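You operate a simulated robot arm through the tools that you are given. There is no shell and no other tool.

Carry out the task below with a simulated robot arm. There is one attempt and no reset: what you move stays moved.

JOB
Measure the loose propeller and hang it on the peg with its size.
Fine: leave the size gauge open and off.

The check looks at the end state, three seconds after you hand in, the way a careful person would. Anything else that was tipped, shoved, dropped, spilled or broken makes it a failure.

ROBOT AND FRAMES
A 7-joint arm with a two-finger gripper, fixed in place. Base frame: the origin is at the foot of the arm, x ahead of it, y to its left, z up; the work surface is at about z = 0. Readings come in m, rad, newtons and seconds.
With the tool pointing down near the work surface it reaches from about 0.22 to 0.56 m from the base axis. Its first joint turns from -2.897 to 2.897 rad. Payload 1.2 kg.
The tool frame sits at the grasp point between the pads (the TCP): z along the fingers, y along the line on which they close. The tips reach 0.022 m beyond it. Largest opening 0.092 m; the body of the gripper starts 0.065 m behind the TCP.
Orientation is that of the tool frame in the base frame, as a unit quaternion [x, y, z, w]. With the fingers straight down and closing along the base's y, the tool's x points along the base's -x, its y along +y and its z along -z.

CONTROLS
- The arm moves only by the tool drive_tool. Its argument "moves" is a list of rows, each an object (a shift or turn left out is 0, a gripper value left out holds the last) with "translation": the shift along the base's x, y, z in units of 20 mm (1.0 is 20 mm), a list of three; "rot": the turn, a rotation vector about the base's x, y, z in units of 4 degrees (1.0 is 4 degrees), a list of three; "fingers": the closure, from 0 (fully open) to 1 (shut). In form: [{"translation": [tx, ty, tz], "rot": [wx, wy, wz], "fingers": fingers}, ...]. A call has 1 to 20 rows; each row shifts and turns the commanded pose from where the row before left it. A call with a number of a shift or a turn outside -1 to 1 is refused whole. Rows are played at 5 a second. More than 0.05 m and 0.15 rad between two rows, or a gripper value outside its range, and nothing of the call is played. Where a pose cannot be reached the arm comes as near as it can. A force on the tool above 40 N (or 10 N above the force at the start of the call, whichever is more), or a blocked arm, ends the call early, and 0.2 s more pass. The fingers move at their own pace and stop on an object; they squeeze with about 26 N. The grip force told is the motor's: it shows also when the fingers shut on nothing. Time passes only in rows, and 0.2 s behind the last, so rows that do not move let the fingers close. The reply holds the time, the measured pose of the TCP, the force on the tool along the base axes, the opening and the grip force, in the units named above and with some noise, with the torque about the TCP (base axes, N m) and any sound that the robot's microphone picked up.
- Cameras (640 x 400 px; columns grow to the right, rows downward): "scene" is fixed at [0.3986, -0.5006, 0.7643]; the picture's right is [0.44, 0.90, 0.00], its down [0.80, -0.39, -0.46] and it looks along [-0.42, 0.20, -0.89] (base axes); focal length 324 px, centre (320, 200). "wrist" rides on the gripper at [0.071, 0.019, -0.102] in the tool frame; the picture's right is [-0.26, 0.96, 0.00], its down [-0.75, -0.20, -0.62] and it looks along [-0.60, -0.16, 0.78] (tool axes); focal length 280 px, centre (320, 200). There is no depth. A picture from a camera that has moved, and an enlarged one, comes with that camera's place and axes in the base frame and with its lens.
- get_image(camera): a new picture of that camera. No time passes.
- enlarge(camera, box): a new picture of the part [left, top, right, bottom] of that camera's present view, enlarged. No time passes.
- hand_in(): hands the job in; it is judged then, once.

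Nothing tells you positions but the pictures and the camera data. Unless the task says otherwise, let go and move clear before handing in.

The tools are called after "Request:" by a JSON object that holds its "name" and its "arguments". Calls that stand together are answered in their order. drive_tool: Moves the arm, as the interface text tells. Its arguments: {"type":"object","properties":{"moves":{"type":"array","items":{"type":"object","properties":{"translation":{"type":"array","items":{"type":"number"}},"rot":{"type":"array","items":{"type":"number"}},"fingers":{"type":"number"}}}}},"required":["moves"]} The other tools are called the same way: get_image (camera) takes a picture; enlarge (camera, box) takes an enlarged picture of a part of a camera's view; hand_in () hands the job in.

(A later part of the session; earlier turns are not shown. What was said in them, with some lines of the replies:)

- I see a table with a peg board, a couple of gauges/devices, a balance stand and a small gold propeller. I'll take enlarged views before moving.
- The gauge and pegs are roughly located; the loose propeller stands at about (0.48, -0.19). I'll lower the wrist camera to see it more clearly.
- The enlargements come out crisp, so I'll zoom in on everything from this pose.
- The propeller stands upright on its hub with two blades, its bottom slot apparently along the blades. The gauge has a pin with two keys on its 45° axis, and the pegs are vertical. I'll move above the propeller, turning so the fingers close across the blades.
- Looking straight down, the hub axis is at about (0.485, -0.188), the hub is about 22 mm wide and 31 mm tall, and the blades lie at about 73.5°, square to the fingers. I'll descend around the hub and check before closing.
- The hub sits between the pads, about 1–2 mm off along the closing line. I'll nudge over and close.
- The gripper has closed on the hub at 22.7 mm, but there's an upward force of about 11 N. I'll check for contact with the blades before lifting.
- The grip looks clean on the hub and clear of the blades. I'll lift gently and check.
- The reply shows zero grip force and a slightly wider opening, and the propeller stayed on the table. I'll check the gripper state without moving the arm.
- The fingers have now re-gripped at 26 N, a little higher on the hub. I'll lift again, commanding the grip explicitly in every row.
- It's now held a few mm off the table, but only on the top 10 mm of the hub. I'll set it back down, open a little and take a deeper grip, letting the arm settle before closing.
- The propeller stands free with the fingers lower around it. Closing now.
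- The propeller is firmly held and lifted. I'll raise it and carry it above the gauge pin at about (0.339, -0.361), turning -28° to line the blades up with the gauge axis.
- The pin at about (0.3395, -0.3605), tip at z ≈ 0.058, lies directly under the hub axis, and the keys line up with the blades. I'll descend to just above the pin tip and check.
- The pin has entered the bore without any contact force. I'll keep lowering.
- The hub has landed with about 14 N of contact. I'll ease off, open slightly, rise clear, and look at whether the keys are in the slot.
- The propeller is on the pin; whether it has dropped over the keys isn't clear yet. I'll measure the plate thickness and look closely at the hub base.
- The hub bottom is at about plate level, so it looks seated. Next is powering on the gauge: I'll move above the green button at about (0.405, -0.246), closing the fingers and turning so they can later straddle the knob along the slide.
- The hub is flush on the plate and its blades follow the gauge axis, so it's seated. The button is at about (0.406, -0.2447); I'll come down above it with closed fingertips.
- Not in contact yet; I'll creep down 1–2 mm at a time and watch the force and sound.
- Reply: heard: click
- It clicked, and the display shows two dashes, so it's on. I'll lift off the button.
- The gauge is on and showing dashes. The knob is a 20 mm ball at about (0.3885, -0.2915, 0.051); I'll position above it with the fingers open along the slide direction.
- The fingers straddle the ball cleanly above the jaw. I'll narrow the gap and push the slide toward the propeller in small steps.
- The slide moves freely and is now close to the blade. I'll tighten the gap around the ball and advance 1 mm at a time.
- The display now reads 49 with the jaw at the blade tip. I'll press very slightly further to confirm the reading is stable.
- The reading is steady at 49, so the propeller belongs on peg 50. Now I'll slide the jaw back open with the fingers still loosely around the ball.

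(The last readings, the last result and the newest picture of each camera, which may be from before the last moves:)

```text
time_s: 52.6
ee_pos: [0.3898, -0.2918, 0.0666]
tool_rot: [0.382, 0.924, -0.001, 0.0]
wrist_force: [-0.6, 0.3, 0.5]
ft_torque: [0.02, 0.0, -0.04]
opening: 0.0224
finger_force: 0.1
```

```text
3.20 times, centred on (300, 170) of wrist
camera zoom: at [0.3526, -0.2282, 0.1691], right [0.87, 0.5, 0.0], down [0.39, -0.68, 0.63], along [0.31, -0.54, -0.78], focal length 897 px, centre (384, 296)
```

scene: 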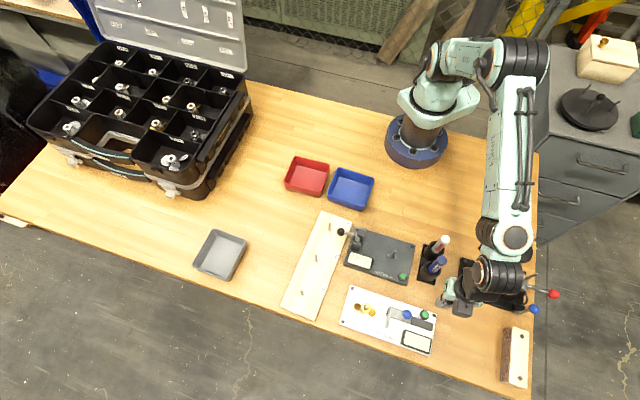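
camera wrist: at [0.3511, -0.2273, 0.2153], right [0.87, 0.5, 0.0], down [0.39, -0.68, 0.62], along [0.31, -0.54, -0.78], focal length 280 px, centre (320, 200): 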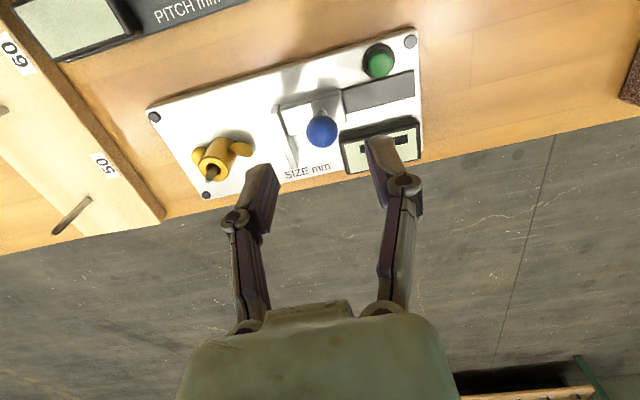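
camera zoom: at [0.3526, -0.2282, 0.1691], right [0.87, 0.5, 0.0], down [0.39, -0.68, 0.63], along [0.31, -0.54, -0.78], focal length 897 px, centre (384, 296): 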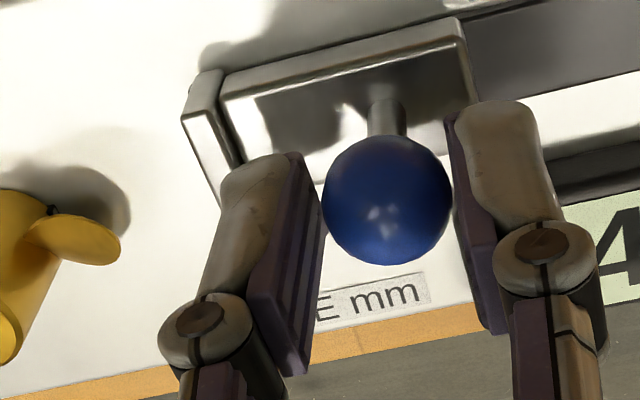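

The jaw is back where it began and the display holds 49. I'll nudge a little further to see whether this is the open stop.

Request:
{"name": "drive_tool", "arguments": {"moves": [{"translation": [0.0354, 0.0354, 0], "fingers": 0.76}, {"translation": [0.0354, 0.0354, 0], "fingers": 0.76}, {"fingers": 0.76}]}}

Request:
{"name": "drive_tool", "arguments": {"moves": [{"translation": [0.0354, 0.0354, 0], "fingers": 0.76}, {"fingers": 0.76}]}}

Request:
{"name": "enlarge", "arguments": {"camera": "scene", "box": [345, 290, 445, 360]}}

Request:
{"name": "enlarge", "arguments": {"camera": "wrist", "box": [200, 110, 400, 230]}}

```text
time_s: 53.4
ee_pos: [0.3909, -0.2917, 0.0658]
tool_rot: [0.382, 0.924, 0.0, 0.0]
wrist_force: [0.3, 0.7, -0.2]
ft_torque: [0.01, 0.02, -0.01]
opening: 0.022
finger_force: 0.1
```

```text
time_s: 54.0
ee_pos: [0.3913, -0.2912, 0.0667]
tool_rot: [0.383, 0.924, 0.0, 0.001]
wrist_force: [-0.8, -2.8, -1.6]
ft_torque: [-0.04, -0.01, -0.03]
opening: 0.0236
finger_force: 1.6
```

```text
5.71 times, centred on (395, 325) of scene
camera zoom: at [0.3986, -0.5006, 0.7643], right [0.44, 0.9, 0.0], down [0.8, -0.39, -0.46], along [-0.42, 0.2, -0.89], focal length 1851 px, centre (-109, -514)
```

zoom: 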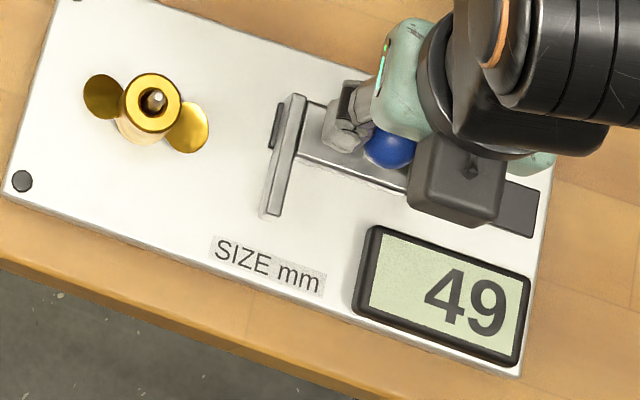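

```text
3.20 times, centred on (300, 170) of wrist
camera zoom: at [0.3542, -0.2261, 0.1689], right [0.87, 0.5, 0.0], down [0.39, -0.68, 0.63], along [0.31, -0.54, -0.78], focal length 897 px, centre (384, 296)
```

zoom: 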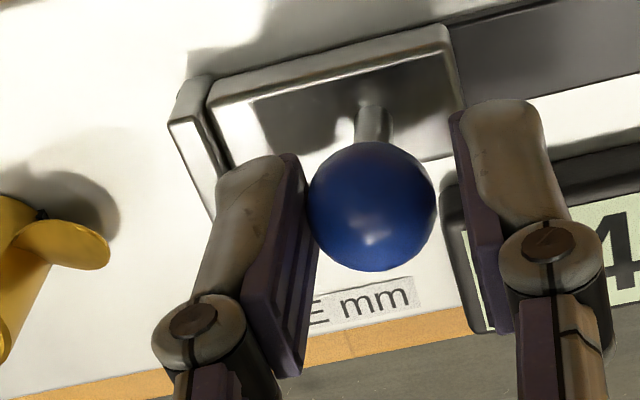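

The slide is against its open stop, so it's fully open. I'll release, rise, and return to the button to switch the gauge off.

Request:
{"name": "drive_tool", "arguments": {"moves": [{"translation": [-0.0354, -0.0354, 0], "fingers": 0.7}, {"fingers": 0.63}, {"fingers": 0.63}, {"translation": [0, 0, 0.5], "fingers": 0.63}, {"translation": [0, 0, 1], "fingers": 0.63}, {"translation": [0, 0, 1], "fingers": 0.63}, {"translation": [0.2434, 0.7738, 0], "fingers": 1.0}, {"translation": [0.2434, 0.7738, 0], "fingers": 1.0}, {"translation": [0.2434, 0.7738, 0], "fingers": 1.0}, {"fingers": 1.0}]}}

Request:
{"name": "enlarge", "arguments": {"camera": "wrist", "box": [200, 80, 370, 220]}}

Request:
{"name": "enlarge", "arguments": {"camera": "scene", "box": [345, 290, 445, 360]}}

```text
time_s: 56.2
ee_pos: [0.4035, -0.2445, 0.1181]
tool_rot: [0.382, 0.924, -0.001, -0.001]
wrist_force: [0.2, -0.3, 0.2]
ft_torque: [0.02, -0.02, 0.03]
opening: 0.0001
finger_force: 25.8
```

```text
2.86 times, centred on (285, 150) of wrist
camera zoom: at [0.3672, -0.1803, 0.2201], right [0.87, 0.5, 0.0], down [0.39, -0.68, 0.63], along [0.31, -0.54, -0.78], focal length 801 px, centre (420, 343)
```

zoom: 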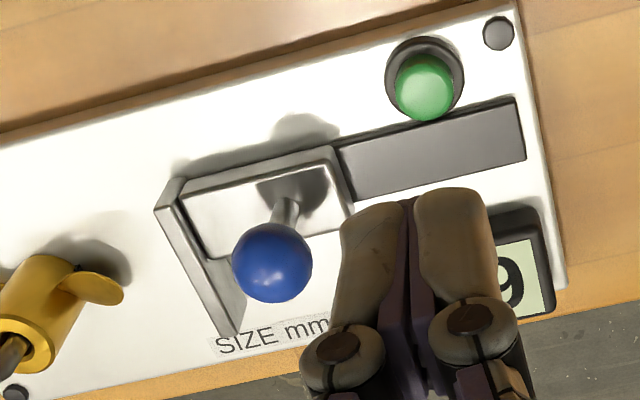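

```text
5.71 times, centred on (395, 325) of scene
camera zoom: at [0.3986, -0.5006, 0.7643], right [0.44, 0.9, 0.0], down [0.8, -0.39, -0.46], along [-0.42, 0.2, -0.89], focal length 1851 px, centre (-109, -514)
```

zoom: 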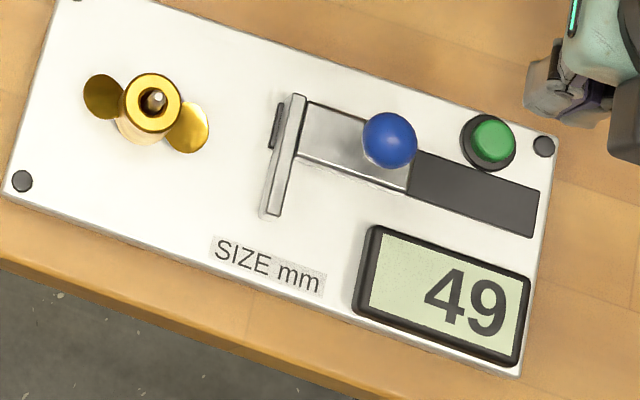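

Request:
{"name": "drive_tool", "arguments": {"moves": [{"translation": [0.05, -0.02, -0.9], "fingers": 1.0}, {"translation": [0, 0, -0.9], "fingers": 1.0}, {"translation": [0, 0, -0.9], "fingers": 1.0}, {"translation": [0, 0, -0.5], "fingers": 1.0}, {"translation": [0, 0, -0.3], "fingers": 1.0}, {"fingers": 1.0}]}}

Request:
{"name": "drive_tool", "arguments": {"moves": [{"translation": [0, 0, -0.075], "fingers": 1.0}, {"fingers": 1.0}]}}

```text
time_s: 57.6
ee_pos: [0.4064, -0.2449, 0.0449]
tool_rot: [0.382, 0.924, 0.0, 0.0]
wrist_force: [0.4, -0.5, -0.7]
ft_torque: [-0.02, 0.03, 0.01]
opening: 0.0
finger_force: 26.6
```

```text
time_s: 58.2
ee_pos: [0.4057, -0.2446, 0.0447]
tool_rot: [0.382, 0.924, 0.001, 0.0]
wrist_force: [0.3, -0.1, 0.6]
ft_torque: [-0.01, 0.01, -0.01]
opening: 0.0
finger_force: 26.2
```

Request:
{"name": "drive_tool", "arguments": {"moves": [{"translation": [0, 0, -0.075], "fingers": 1.0}, {"fingers": 1.0}]}}

Request:
{"name": "enlarge", "arguments": {"camera": "scene", "box": [345, 290, 445, 360]}}

```text
time_s: 58.8
ee_pos: [0.4055, -0.2439, 0.0439]
tool_rot: [0.382, 0.924, 0.0, 0.0]
wrist_force: [-0.4, 0.5, 1.3]
ft_torque: [0.01, -0.01, 0.05]
opening: 0.0001
finger_force: 25.9
```

```text
5.71 times, centred on (395, 325) of scene
camera zoom: at [0.3986, -0.5006, 0.7643], right [0.44, 0.9, 0.0], down [0.8, -0.39, -0.46], along [-0.42, 0.2, -0.89], focal length 1851 px, centre (-109, -514)
```

zoom: 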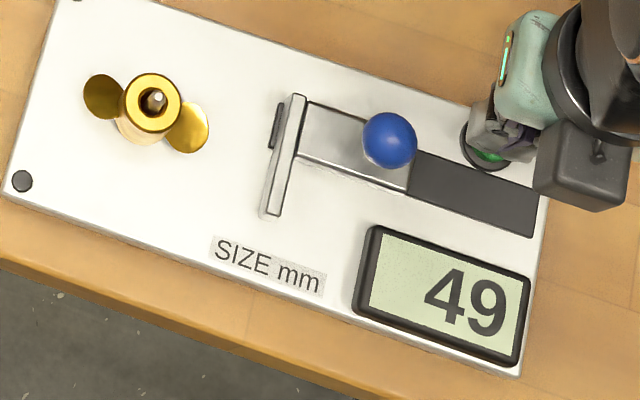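

Request:
{"name": "drive_tool", "arguments": {"moves": [{"translation": [0, 0, -0.05], "fingers": 1.0}, {"fingers": 1.0}]}}

Request:
{"name": "enlarge", "arguments": {"camera": "scene", "box": [345, 290, 445, 360]}}

```text
time_s: 59.4
ee_pos: [0.4055, -0.2458, 0.0421]
tool_rot: [0.382, 0.924, 0.0, 0.0]
wrist_force: [0.3, -0.1, 1.3]
ft_torque: [-0.01, 0.03, 0.01]
opening: 0.0
finger_force: 25.9
heard: click
```

```text
5.71 times, centred on (395, 325) of scene
camera zoom: at [0.3986, -0.5006, 0.7643], right [0.44, 0.9, 0.0], down [0.8, -0.39, -0.46], along [-0.42, 0.2, -0.89], focal length 1851 px, centre (-109, -514)
```

zoom: 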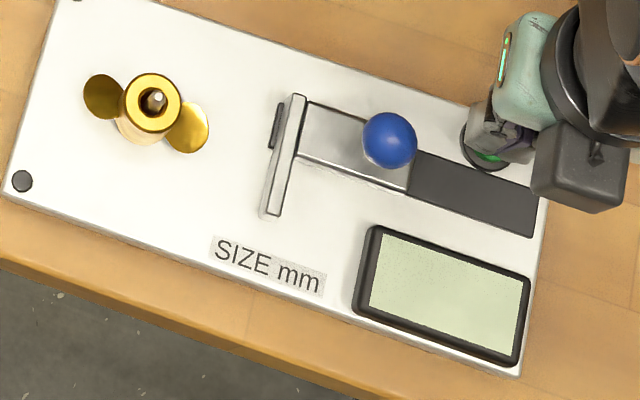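

A click and a blank display: the gauge is off. I'll rise, return above the propeller and turn back so the fingers close across the blades.

Request:
{"name": "drive_tool", "arguments": {"moves": [{"translation": [0, 0, 0.5], "fingers": 1.0}, {"translation": [0, 0, 1], "fingers": 1.0}, {"translation": [0, 0, 1], "fingers": 1.0}, {"translation": [0, 0, 1], "fingers": 1.0}, {"translation": [0, 0, 1], "fingers": 1.0}, {"translation": [0, 0, 0.9], "fingers": 1.0}, {"translation": [-0.24, -0.412, 0], "rot": [0, 0, 1], "fingers": 0.6}, {"translation": [-0.24, -0.412, 0], "rot": [0, 0, 1], "fingers": 0.6}, {"translation": [-0.24, -0.412, 0], "rot": [0, 0, 1], "fingers": 0.6}, {"translation": [-0.24, -0.412, 0], "rot": [0, 0, 1], "fingers": 0.6}, {"translation": [-0.24, -0.412, 0], "rot": [0, 0, 1], "fingers": 0.6}, {"translation": [-0.24, -0.412, 0], "rot": [0, 0, 1], "fingers": 0.6}, {"translation": [-0.24, -0.412, 0], "rot": [0, 0, 1], "fingers": 0.6}, {"translation": [-0.24, -0.412, 0], "rot": [0, 0, 1], "fingers": 0.6}, {"translation": [-0.24, -0.412, 0], "rot": [0, 0, 1], "fingers": 0.6}, {"translation": [-0.24, -0.412, 0], "rot": [0, 0, 1], "fingers": 0.6}, {"translation": [-0.24, -0.412, 0], "rot": [0, 0, 1], "fingers": 0.6}, {"translation": [-0.24, -0.412, 0], "rot": [0, 0, 1], "fingers": 0.6}, {"translation": [-0.24, -0.412, 0], "rot": [0, 0, 1], "fingers": 0.6}, {"translation": [-0.24, -0.412, 0], "rot": [0, 0, 1], "fingers": 0.6}]}}

Request:
{"name": "drive_tool", "arguments": {"moves": [{"rot": [0, 0, 0.972], "fingers": 0.6}, {"rot": [0, 0, 0.972], "fingers": 0.6}, {"rot": [0, 0, 0.972], "fingers": 0.6}, {"rot": [0, 0, 0.972], "fingers": 0.6}, {"rot": [0, 0, 0.972], "fingers": 0.6}, {"rot": [0, 0, 0.972], "fingers": 0.6}, {"rot": [0, 0, 0.972], "fingers": 0.6}, {"rot": [0, 0, 0.972], "fingers": 0.6}, {"rot": [0, 0, 0.972], "fingers": 0.6}, {"fingers": 0.6}]}}

Request:
{"name": "get_image", "arguments": {"camera": "wrist"}}

Request:
{"name": "enlarge", "arguments": {"camera": "wrist", "box": [280, 50, 360, 130]}}

Request:
{"name": "enlarge", "arguments": {"camera": "scene", "box": [335, 280, 455, 360]}}

```text
time_s: 63.6
ee_pos: [0.3393, -0.3603, 0.1493]
tool_rot: [-0.098, 0.995, 0.0, 0.0]
wrist_force: [-0.7, 0.5, 0.2]
ft_torque: [0.0, 0.02, 0.0]
opening: 0.0367
finger_force: 0.1
```

```text
time_s: 65.8
ee_pos: [0.3384, -0.3597, 0.1492]
tool_rot: [-0.393, 0.919, 0.0, 0.0]
wrist_force: [0.0, 0.8, -0.4]
ft_torque: [-0.01, -0.07, 0.01]
opening: 0.0368
finger_force: 0.1
```

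```text
taken
camera wrist: at [0.2756, -0.3974, 0.2527], right [-0.51, 0.86, 0.0], down [0.67, 0.4, 0.62], along [0.54, 0.32, -0.78], focal length 280 px, centre (320, 200)
```

wrist: 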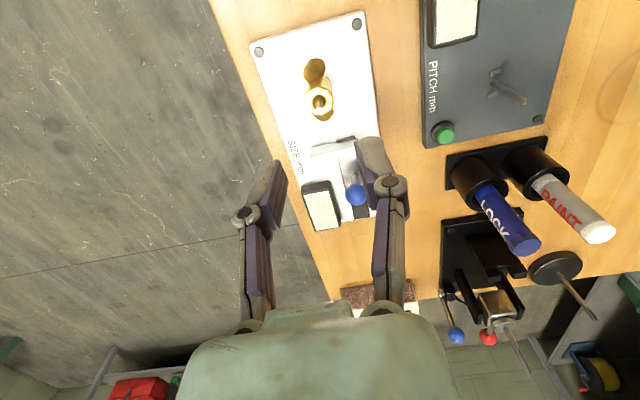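

```text
5.00 times, centred on (320, 90) of wrist
camera zoom: at [0.2756, -0.3974, 0.2527], right [-0.51, 0.86, 0.0], down [0.67, 0.4, 0.62], along [0.54, 0.32, -0.78], focal length 1402 px, centre (320, 750)
```

zoom: 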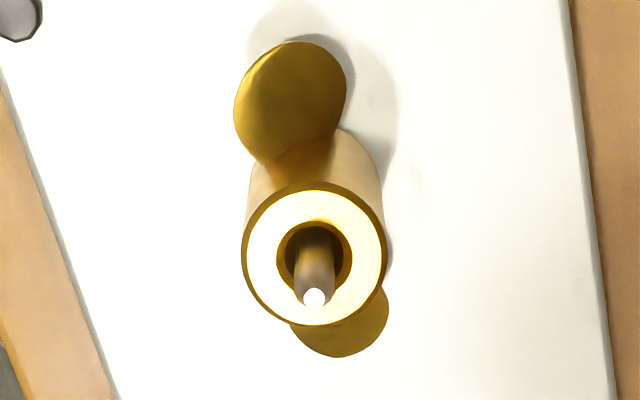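

```text
5.00 times, centred on (395, 320) of scene
camera zoom: at [0.3986, -0.5006, 0.7643], right [0.44, 0.9, 0.0], down [0.8, -0.39, -0.46], along [-0.42, 0.2, -0.89], focal length 1620 px, centre (-55, -400)
```

zoom: 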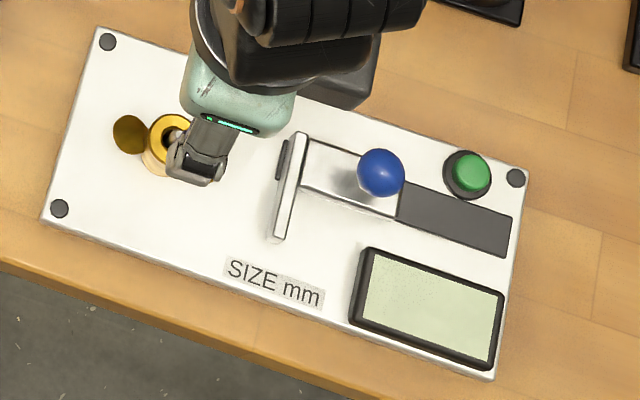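

Request:
{"name": "drive_tool", "arguments": {"moves": [{"translation": [0.02, -0.04, -1], "fingers": 0.6}, {"translation": [0, 0, -1], "fingers": 0.6}, {"translation": [0, 0, -1], "fingers": 0.6}, {"translation": [0, 0, -0.9], "fingers": 0.6}, {"translation": [0, 0, -0.7], "fingers": 0.6}, {"translation": [0, 0, -0.5], "fingers": 0.6}, {"translation": [0, 0, -0.16], "fingers": 0.6}, {"fingers": 0.6}, {"fingers": 0.6}]}}

Request:
{"name": "enlarge", "arguments": {"camera": "wrist", "box": [240, 60, 400, 220]}}

```text
time_s: 67.8
ee_pos: [0.338, -0.3605, 0.0464]
tool_rot: [-0.391, 0.92, 0.0, 0.0]
wrist_force: [1.0, 0.7, -0.5]
ft_torque: [0.01, 0.05, -0.01]
opening: 0.0369
finger_force: 0.0
```

```text
2.50 times, centred on (320, 140) of wrist
camera zoom: at [0.2755, -0.3977, 0.1477], right [-0.51, 0.86, 0.0], down [0.67, 0.4, 0.62], along [0.54, 0.32, -0.78], focal length 701 px, centre (320, 350)
```

zoom: 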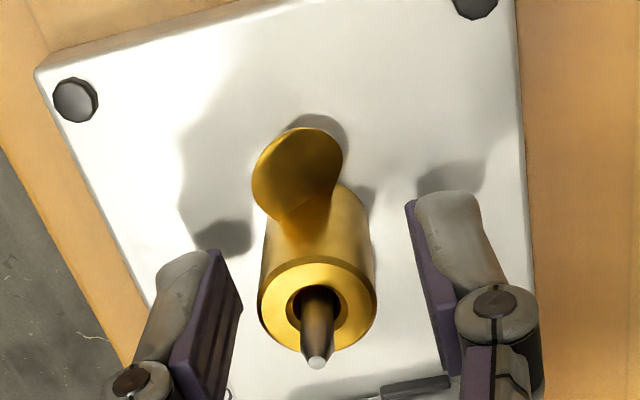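

The fingers are around the hub. Closing.

Request:
{"name": "drive_tool", "arguments": {"moves": [{"fingers": 0.7}, {"fingers": 1.0}, {"fingers": 1.0}, {"fingers": 1.0}, {"fingers": 1.0}]}}

Request:
{"name": "enlarge", "arguments": {"camera": "wrist", "box": [240, 60, 400, 220]}}

```text
time_s: 69.0
ee_pos: [0.3394, -0.3599, 0.0453]
tool_rot: [-0.391, 0.92, -0.001, 0.001]
wrist_force: [3.1, -1.0, 3.7]
ft_torque: [0.0, -0.07, 0.0]
opening: 0.0227
finger_force: 26.1
```

```text
2.50 times, centred on (320, 140) of wrist
camera zoom: at [0.2757, -0.3977, 0.148], right [-0.51, 0.86, 0.0], down [0.67, 0.4, 0.63], along [0.54, 0.32, -0.78], focal length 701 px, centre (320, 350)
```

zoom: 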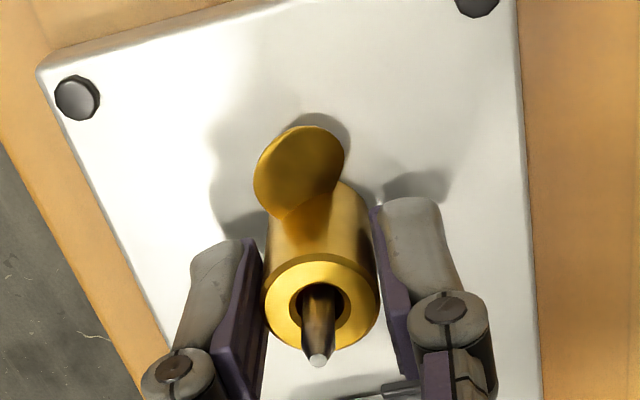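

Gripped. I'll lift straight up slowly at first, then clear of the pin.

Request:
{"name": "drive_tool", "arguments": {"moves": [{"translation": [0, 0, 0.1], "fingers": 1.0}, {"translation": [0, 0, 0.1], "fingers": 1.0}, {"translation": [0, 0, 0.15], "fingers": 1.0}, {"translation": [0, 0, 0.15], "fingers": 1.0}]}}

Request:
{"name": "enlarge", "arguments": {"camera": "wrist", "box": [240, 60, 400, 220]}}

```text
time_s: 70.0
ee_pos: [0.339, -0.36, 0.0563]
tool_rot: [-0.392, 0.92, 0.0, 0.0]
wrist_force: [0.3, -0.3, -1.6]
ft_torque: [0.04, -0.01, 0.01]
opening: 0.0229
finger_force: 26.0
```

```text
2.50 times, centred on (320, 140) of wrist
camera zoom: at [0.2755, -0.3974, 0.1576], right [-0.51, 0.86, 0.0], down [0.67, 0.4, 0.62], along [0.54, 0.32, -0.78], focal length 701 px, centre (320, 350)
```

zoom: 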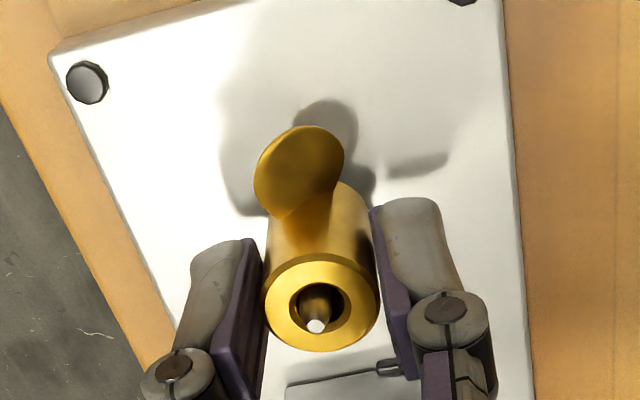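

Request:
{"name": "drive_tool", "arguments": {"moves": [{"translation": [0, 0, 0.4], "fingers": 1.0}, {"translation": [0, 0, 0.8], "fingers": 1.0}, {"translation": [0, 0, 0.8], "fingers": 1.0}, {"translation": [0, 0, 0.8], "fingers": 1.0}, {"translation": [0, 0, 0.8], "fingers": 1.0}, {"translation": [0, 0, 0.8], "fingers": 1.0}, {"translation": [0, 0, 0.8], "fingers": 1.0}, {"translation": [-0.6536, -0.793, 0], "fingers": 1.0}, {"translation": [-0.6536, -0.793, 0], "fingers": 1.0}, {"translation": [-0.6536, -0.793, 0], "fingers": 1.0}, {"translation": [-0.6536, -0.793, 0], "fingers": 1.0}, {"translation": [-0.6536, -0.793, 0], "fingers": 1.0}, {"translation": [-0.6536, -0.793, 0], "fingers": 1.0}, {"translation": [-0.6536, -0.793, 0], "fingers": 1.0}, {"fingers": 1.0}, {"fingers": 1.0}]}}

Request:
{"name": "get_image", "arguments": {"camera": "wrist"}}

Request:
{"name": "enlarge", "arguments": {"camera": "wrist", "box": [240, 20, 400, 220]}}

Request:
{"name": "get_image", "arguments": {"camera": "scene"}}

```text
time_s: 73.4
ee_pos: [0.2473, -0.471, 0.1612]
tool_rot: [-0.391, 0.92, 0.0, -0.001]
wrist_force: [0.2, 0.2, -0.7]
ft_torque: [-0.03, -0.01, 0.01]
opening: 0.0227
finger_force: 25.7
```

```text
taken
camera wrist: at [0.185, -0.5094, 0.2634], right [-0.51, 0.86, 0.0], down [0.67, 0.4, 0.63], along [0.54, 0.32, -0.78], focal length 280 px, centre (320, 200)
```

wrist: 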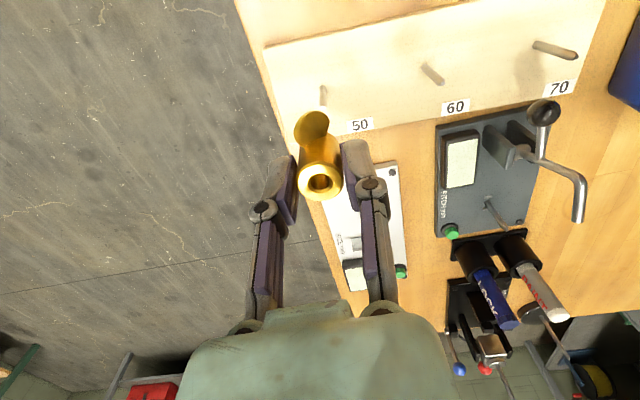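

```text
2.00 times, centred on (320, 120) of wrist
camera zoom: at [0.185, -0.5094, 0.2634], right [-0.51, 0.86, 0.0], down [0.67, 0.4, 0.63], along [0.54, 0.32, -0.78], focal length 561 px, centre (320, 360)
```

zoom: 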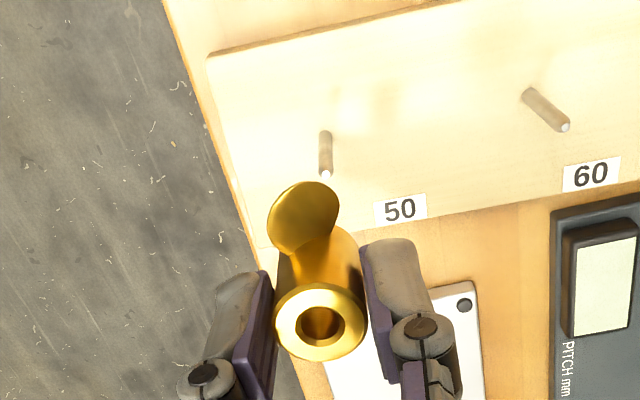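

```text
taken
```

scene: 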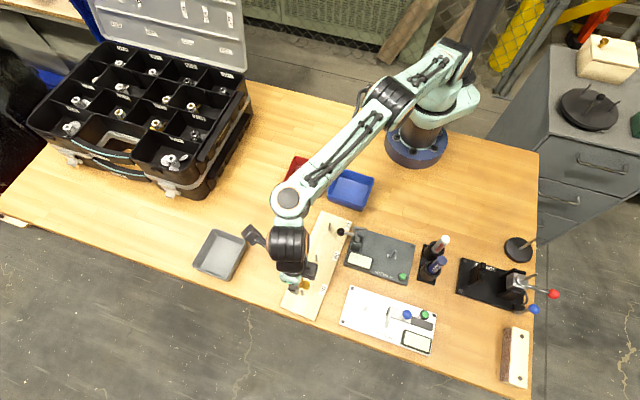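

Request:
{"name": "enlarge", "arguments": {"camera": "wrist", "box": [290, 75, 370, 125]}}

Request:
{"name": "enlarge", "arguments": {"camera": "wrist", "box": [290, 130, 350, 210]}}

```text
8.00 times, centred on (330, 100) of wrist
camera zoom: at [0.185, -0.5094, 0.2634], right [-0.51, 0.86, 0.0], down [0.67, 0.4, 0.63], along [0.54, 0.32, -0.78], focal length 2243 px, centre (240, 1000)
```

zoom: 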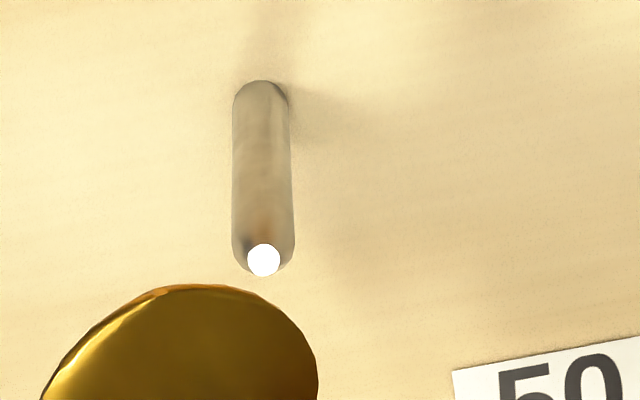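

```text
5.00 times, centred on (320, 170) of wrist
camera zoom: at [0.185, -0.5094, 0.2634], right [-0.51, 0.86, 0.0], down [0.67, 0.4, 0.63], along [0.54, 0.32, -0.78], focal length 1402 px, centre (320, 350)
```

zoom: 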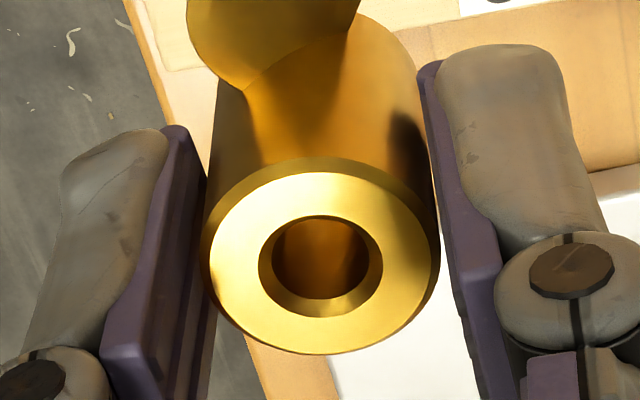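

Peg 50 is about 2–3 mm off from the hub axis. I'll correct for that, descend to just above the peg tip and check.

Request:
{"name": "drive_tool", "arguments": {"moves": [{"translation": [0.065, 0.16, -0.4], "fingers": 1.0}, {"translation": [0, 0, -0.8], "fingers": 1.0}, {"translation": [0, 0, -0.8], "fingers": 1.0}, {"translation": [0, 0, -0.7], "fingers": 1.0}, {"fingers": 1.0}, {"fingers": 1.0}]}}

Request:
{"name": "enlarge", "arguments": {"camera": "wrist", "box": [240, 60, 400, 220]}}

Request:
{"name": "enlarge", "arguments": {"camera": "scene", "box": [270, 250, 350, 325]}}

```text
time_s: 74.8
ee_pos: [0.2485, -0.4684, 0.105]
tool_rot: [-0.391, 0.92, 0.001, 0.0]
wrist_force: [-0.1, -0.4, -1.2]
ft_torque: [-0.01, 0.01, -0.01]
opening: 0.023
finger_force: 26.4
```

```text
2.50 times, centred on (320, 140) of wrist
camera zoom: at [0.1853, -0.5063, 0.2076], right [-0.51, 0.86, 0.0], down [0.67, 0.4, 0.62], along [0.54, 0.32, -0.78], focal length 701 px, centre (320, 350)
```

zoom: 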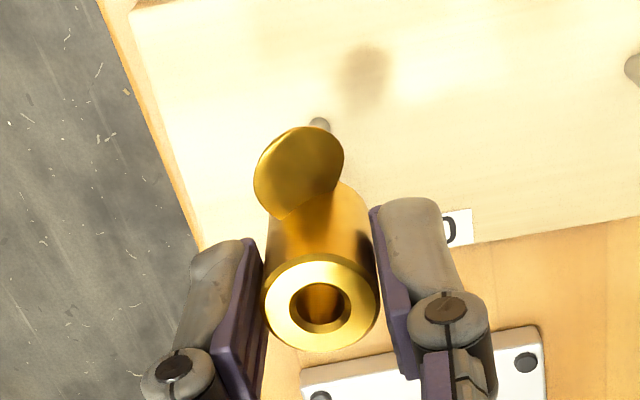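

```text
5.33 times, centred on (310, 288) of scene
camera zoom: at [0.3986, -0.5006, 0.7643], right [0.44, 0.9, 0.0], down [0.8, -0.39, -0.46], along [-0.42, 0.2, -0.89], focal length 1728 px, centre (373, -267)
```

zoom: 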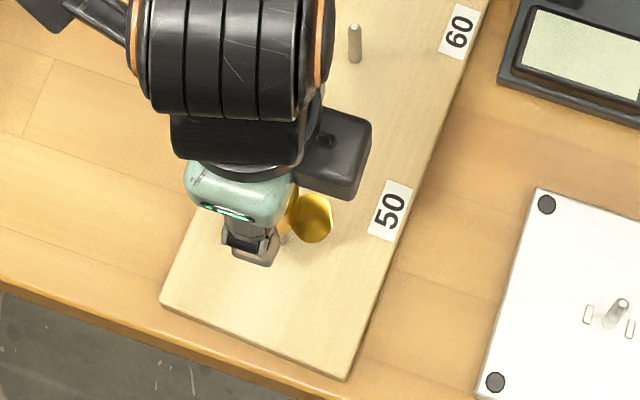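

The peg base is in line with the hub, matching how it looked over the gauge pin. I'll lower slowly over the peg.

Request:
{"name": "drive_tool", "arguments": {"moves": [{"translation": [0.01, 0.01, -0.25], "fingers": 1.0}, {"translation": [0, 0, -0.25], "fingers": 1.0}, {"translation": [0, 0, -0.25], "fingers": 1.0}, {"translation": [0, 0, -0.25], "fingers": 1.0}, {"fingers": 1.0}]}}

Request:
{"name": "enlarge", "arguments": {"camera": "wrist", "box": [240, 60, 400, 220]}}

```text
time_s: 76.0
ee_pos: [0.2484, -0.469, 0.0842]
tool_rot: [-0.391, 0.92, -0.001, 0.0]
wrist_force: [-0.6, -0.6, -0.5]
ft_torque: [0.02, 0.0, -0.02]
opening: 0.0226
finger_force: 25.5
```

```text
2.50 times, centred on (320, 140) of wrist
camera zoom: at [0.1856, -0.506, 0.1878], right [-0.51, 0.86, 0.0], down [0.67, 0.4, 0.62], along [0.54, 0.32, -0.78], focal length 701 px, centre (320, 350)
```

zoom: 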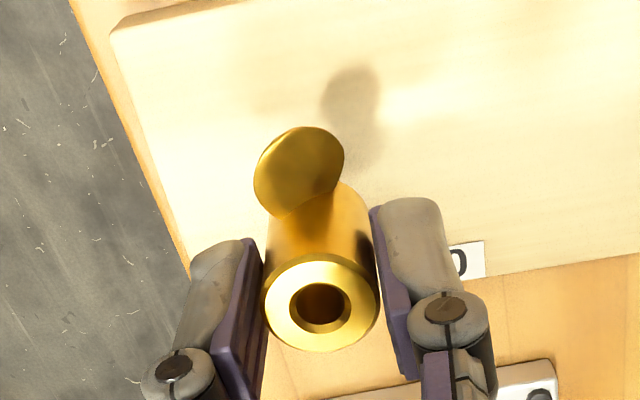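

Request:
{"name": "drive_tool", "arguments": {"moves": [{"translation": [0, 0, -0.25], "fingers": 1.0}, {"translation": [0, 0, -0.25], "fingers": 1.0}, {"translation": [0, 0, -0.25], "fingers": 1.0}, {"translation": [0, 0, -0.25], "fingers": 1.0}, {"translation": [0, 0, -0.2], "fingers": 1.0}, {"fingers": 1.0}]}}

Request:
{"name": "enlarge", "arguments": {"camera": "wrist", "box": [240, 60, 400, 220]}}

```text
time_s: 77.4
ee_pos: [0.2482, -0.4674, 0.0619]
tool_rot: [-0.391, 0.92, 0.0, 0.001]
wrist_force: [0.6, 0.8, -0.4]
ft_torque: [0.0, -0.02, 0.03]
opening: 0.0228
finger_force: 26.0
```

```text
2.50 times, centred on (320, 140) of wrist
camera zoom: at [0.185, -0.5051, 0.1642], right [-0.51, 0.86, 0.0], down [0.67, 0.4, 0.62], along [0.54, 0.32, -0.78], focal length 701 px, centre (320, 350)
```

zoom: 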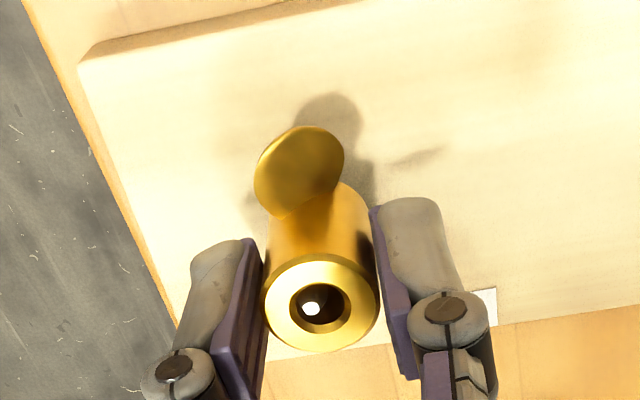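

The peg tip shows in the bore, slightly off to one side. I'll correct by about 1.3 mm and lower further.

Request:
{"name": "drive_tool", "arguments": {"moves": [{"translation": [0.035, -0.06, 0], "fingers": 1.0}, {"translation": [0, 0, -0.2], "fingers": 1.0}, {"translation": [0, 0, -0.2], "fingers": 1.0}, {"fingers": 1.0}]}}

Request:
{"name": "enlarge", "arguments": {"camera": "wrist", "box": [240, 60, 400, 220]}}

```text
time_s: 78.4
ee_pos: [0.2494, -0.47, 0.0537]
tool_rot: [-0.391, 0.92, 0.0, 0.0]
wrist_force: [0.1, 0.2, 0.0]
ft_torque: [-0.01, 0.0, 0.01]
opening: 0.0227
finger_force: 25.5
```

```text
2.50 times, centred on (320, 140) of wrist
camera zoom: at [0.1865, -0.5073, 0.1558], right [-0.51, 0.86, 0.0], down [0.67, 0.4, 0.62], along [0.54, 0.32, -0.78], focal length 701 px, centre (320, 350)
```

zoom: 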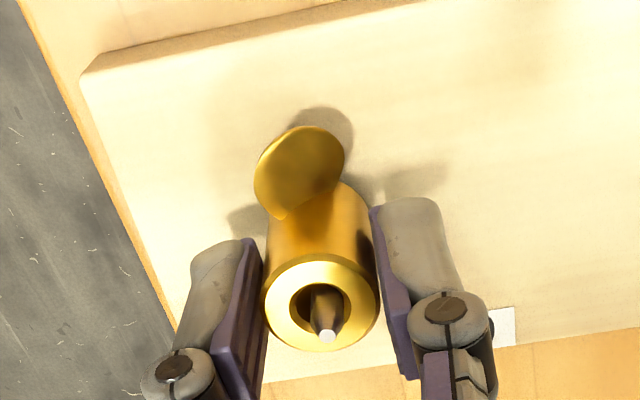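

Request:
{"name": "drive_tool", "arguments": {"moves": [{"translation": [-0.015, 0.025, -0.1], "fingers": 1.0}, {"translation": [0, 0, -0.1], "fingers": 1.0}, {"fingers": 1.0}]}}

Request:
{"name": "drive_tool", "arguments": {"moves": [{"translation": [0, 0, -0.075], "fingers": 1.0}, {"fingers": 1.0}]}}

Request:
{"name": "enlarge", "arguments": {"camera": "wrist", "box": [240, 60, 400, 220]}}

```text
time_s: 79.2
ee_pos: [0.2493, -0.4703, 0.0493]
tool_rot: [-0.391, 0.92, 0.0, 0.001]
wrist_force: [0.4, 0.8, -1.2]
ft_torque: [0.04, 0.0, -0.03]
opening: 0.0226
finger_force: 25.8
```

```text
time_s: 79.8
ee_pos: [0.2491, -0.4695, 0.0494]
tool_rot: [-0.393, 0.92, 0.0, 0.001]
wrist_force: [-2.2, 6.4, 18.3]
ft_torque: [0.22, 0.01, 0.03]
opening: 0.0228
finger_force: 26.2
```

```text
2.50 times, centred on (320, 140) of wrist
camera zoom: at [0.1863, -0.5071, 0.152], right [-0.51, 0.86, 0.0], down [0.67, 0.4, 0.63], along [0.54, 0.32, -0.78], focal length 701 px, centre (320, 350)
```

zoom: 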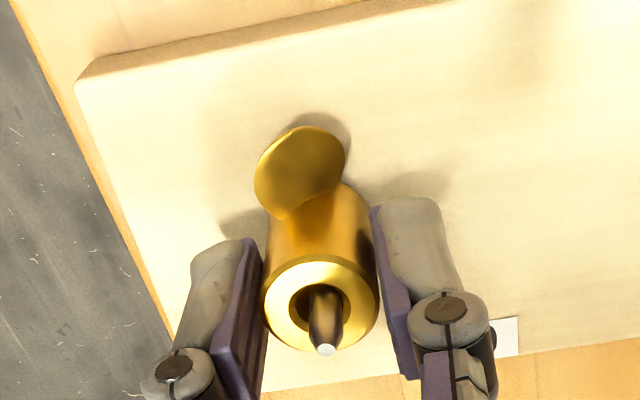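

The hub has landed on the board. I'll relieve the load, open, and rise clear.

Request:
{"name": "drive_tool", "arguments": {"moves": [{"translation": [0, 0, 0.07], "fingers": 1.0}, {"fingers": 0.73}, {"fingers": 0.65}, {"fingers": 0.6}, {"fingers": 0.6}]}}

Request:
{"name": "enlarge", "arguments": {"camera": "wrist", "box": [240, 60, 400, 220]}}

```text
time_s: 81.0
ee_pos: [0.2486, -0.4692, 0.0489]
tool_rot: [-0.392, 0.92, 0.0, 0.0]
wrist_force: [0.4, 0.5, 0.7]
ft_torque: [-0.02, -0.01, -0.02]
opening: 0.0366
finger_force: 0.0
```

```text
2.50 times, centred on (320, 140) of wrist
camera zoom: at [0.1858, -0.5067, 0.1519], right [-0.51, 0.86, 0.0], down [0.67, 0.4, 0.62], along [0.54, 0.32, -0.78], focal length 701 px, centre (320, 350)
```

zoom: 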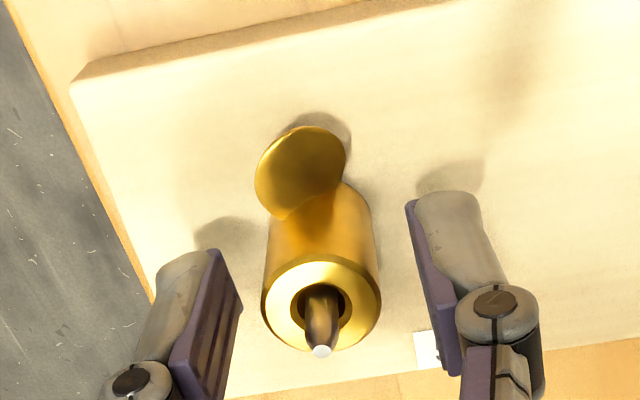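

The propeller is on peg 50 and the fingers are clear of it. I'll rise straight up and move back toward the base, then check everything.

Request:
{"name": "drive_tool", "arguments": {"moves": [{"translation": [0, 0, 0.5], "fingers": 0.6}, {"translation": [0, 0, 1], "fingers": 0.6}, {"translation": [0, 0, 1], "fingers": 0.6}, {"translation": [0, 0, 1], "fingers": 0.6}, {"translation": [0, 0, 1], "fingers": 0.6}, {"translation": [0, 0, 1], "fingers": 0.6}, {"translation": [0, 0, 1], "fingers": 0.6}, {"translation": [0, 0, 1], "fingers": 0.6}, {"translation": [0, 0.8, 0.6], "fingers": 0.6}, {"translation": [0, 1, 0.6], "fingers": 0.6}, {"translation": [0, 1, 0.3], "fingers": 0.6}, {"translation": [0, 1, 0], "fingers": 0.6}, {"translation": [0, 1, 0], "fingers": 0.6}, {"translation": [0, 1, 0], "fingers": 0.6}, {"translation": [0, 1, 0], "fingers": 0.6}, {"translation": [0, 1, 0], "fingers": 0.6}]}}

Request:
{"name": "get_image", "arguments": {"camera": "scene"}}

Request:
{"name": "get_image", "arguments": {"camera": "wrist"}}

Request:
{"name": "enlarge", "arguments": {"camera": "scene", "box": [270, 200, 450, 360]}}

Request:
{"name": "enlarge", "arguments": {"camera": "scene", "box": [275, 265, 335, 320]}}

```text
time_s: 84.4
ee_pos: [0.2487, -0.3121, 0.2291]
tool_rot: [-0.392, 0.92, 0.0, 0.0]
wrist_force: [0.1, 0.0, 0.1]
ft_torque: [0.05, -0.01, 0.01]
opening: 0.0368
finger_force: 0.1
```

```text
taken
```

scene: 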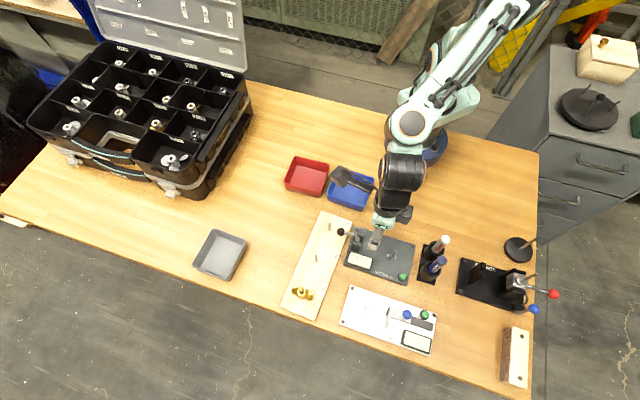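

```text
taken
camera wrist: at [0.1866, -0.3504, 0.3321], right [-0.51, 0.86, 0.0], down [0.67, 0.4, 0.62], along [0.54, 0.32, -0.78], focal length 280 px, centre (320, 200)
```

wrist: 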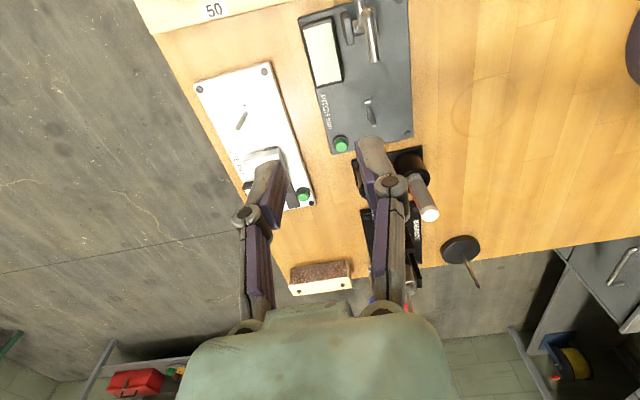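

```text
2.50 times, centred on (360, 280) of scene
camera zoom: at [0.3986, -0.5006, 0.7643], right [0.44, 0.9, 0.0], down [0.8, -0.39, -0.46], along [-0.42, 0.2, -0.89], focal length 810 px, centre (220, 0)
```

zoom: 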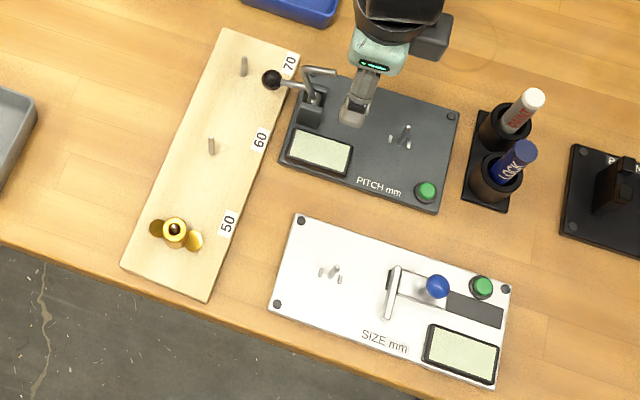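

```text
7.27 times, centred on (305, 292) of scene
camera zoom: at [0.3986, -0.5006, 0.7643], right [0.44, 0.9, 0.0], down [0.8, -0.39, -0.46], along [-0.42, 0.2, -0.89], focal length 2356 px, centre (429, -473)
```

zoom: 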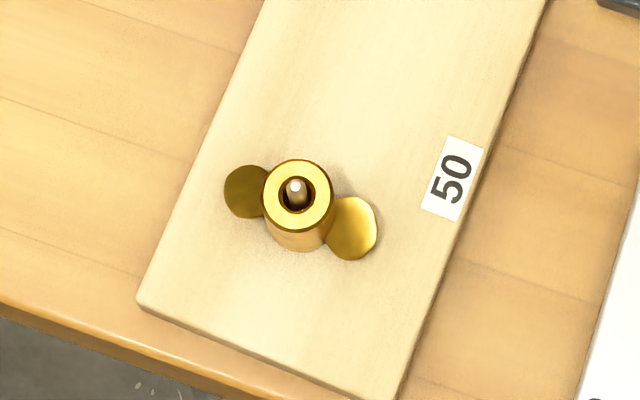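

The propeller, which read 49 mm, sits on peg 50. The size gauge is back at its open stop with a blank display, nothing else has moved, and the arm is clear, so I'll hand in.

Request:
{"name": "hand_in", "arguments": {}}

```text
The job is handed in.
```

The loose propeller measured 49 mm on the size gauge, and it now hangs on the 50 peg, the closest of the three (50, 60, 70). The reading stayed at 49 when I advanced the slide a little further.

- **Size gauge:** it is open, with the slide against its stop as it was at the start, and off, with a blank display.
- **Surroundings:** in the last pictures nothing else on the table looks moved, tipped or damaged.
- **First pick-up:** the grip slipped on the first lift and the propeller stayed standing on the table. I took a deeper grip, and it held for the rest of the job.
- **Arm:** it let go of the propeller and moved clear before I handed in.
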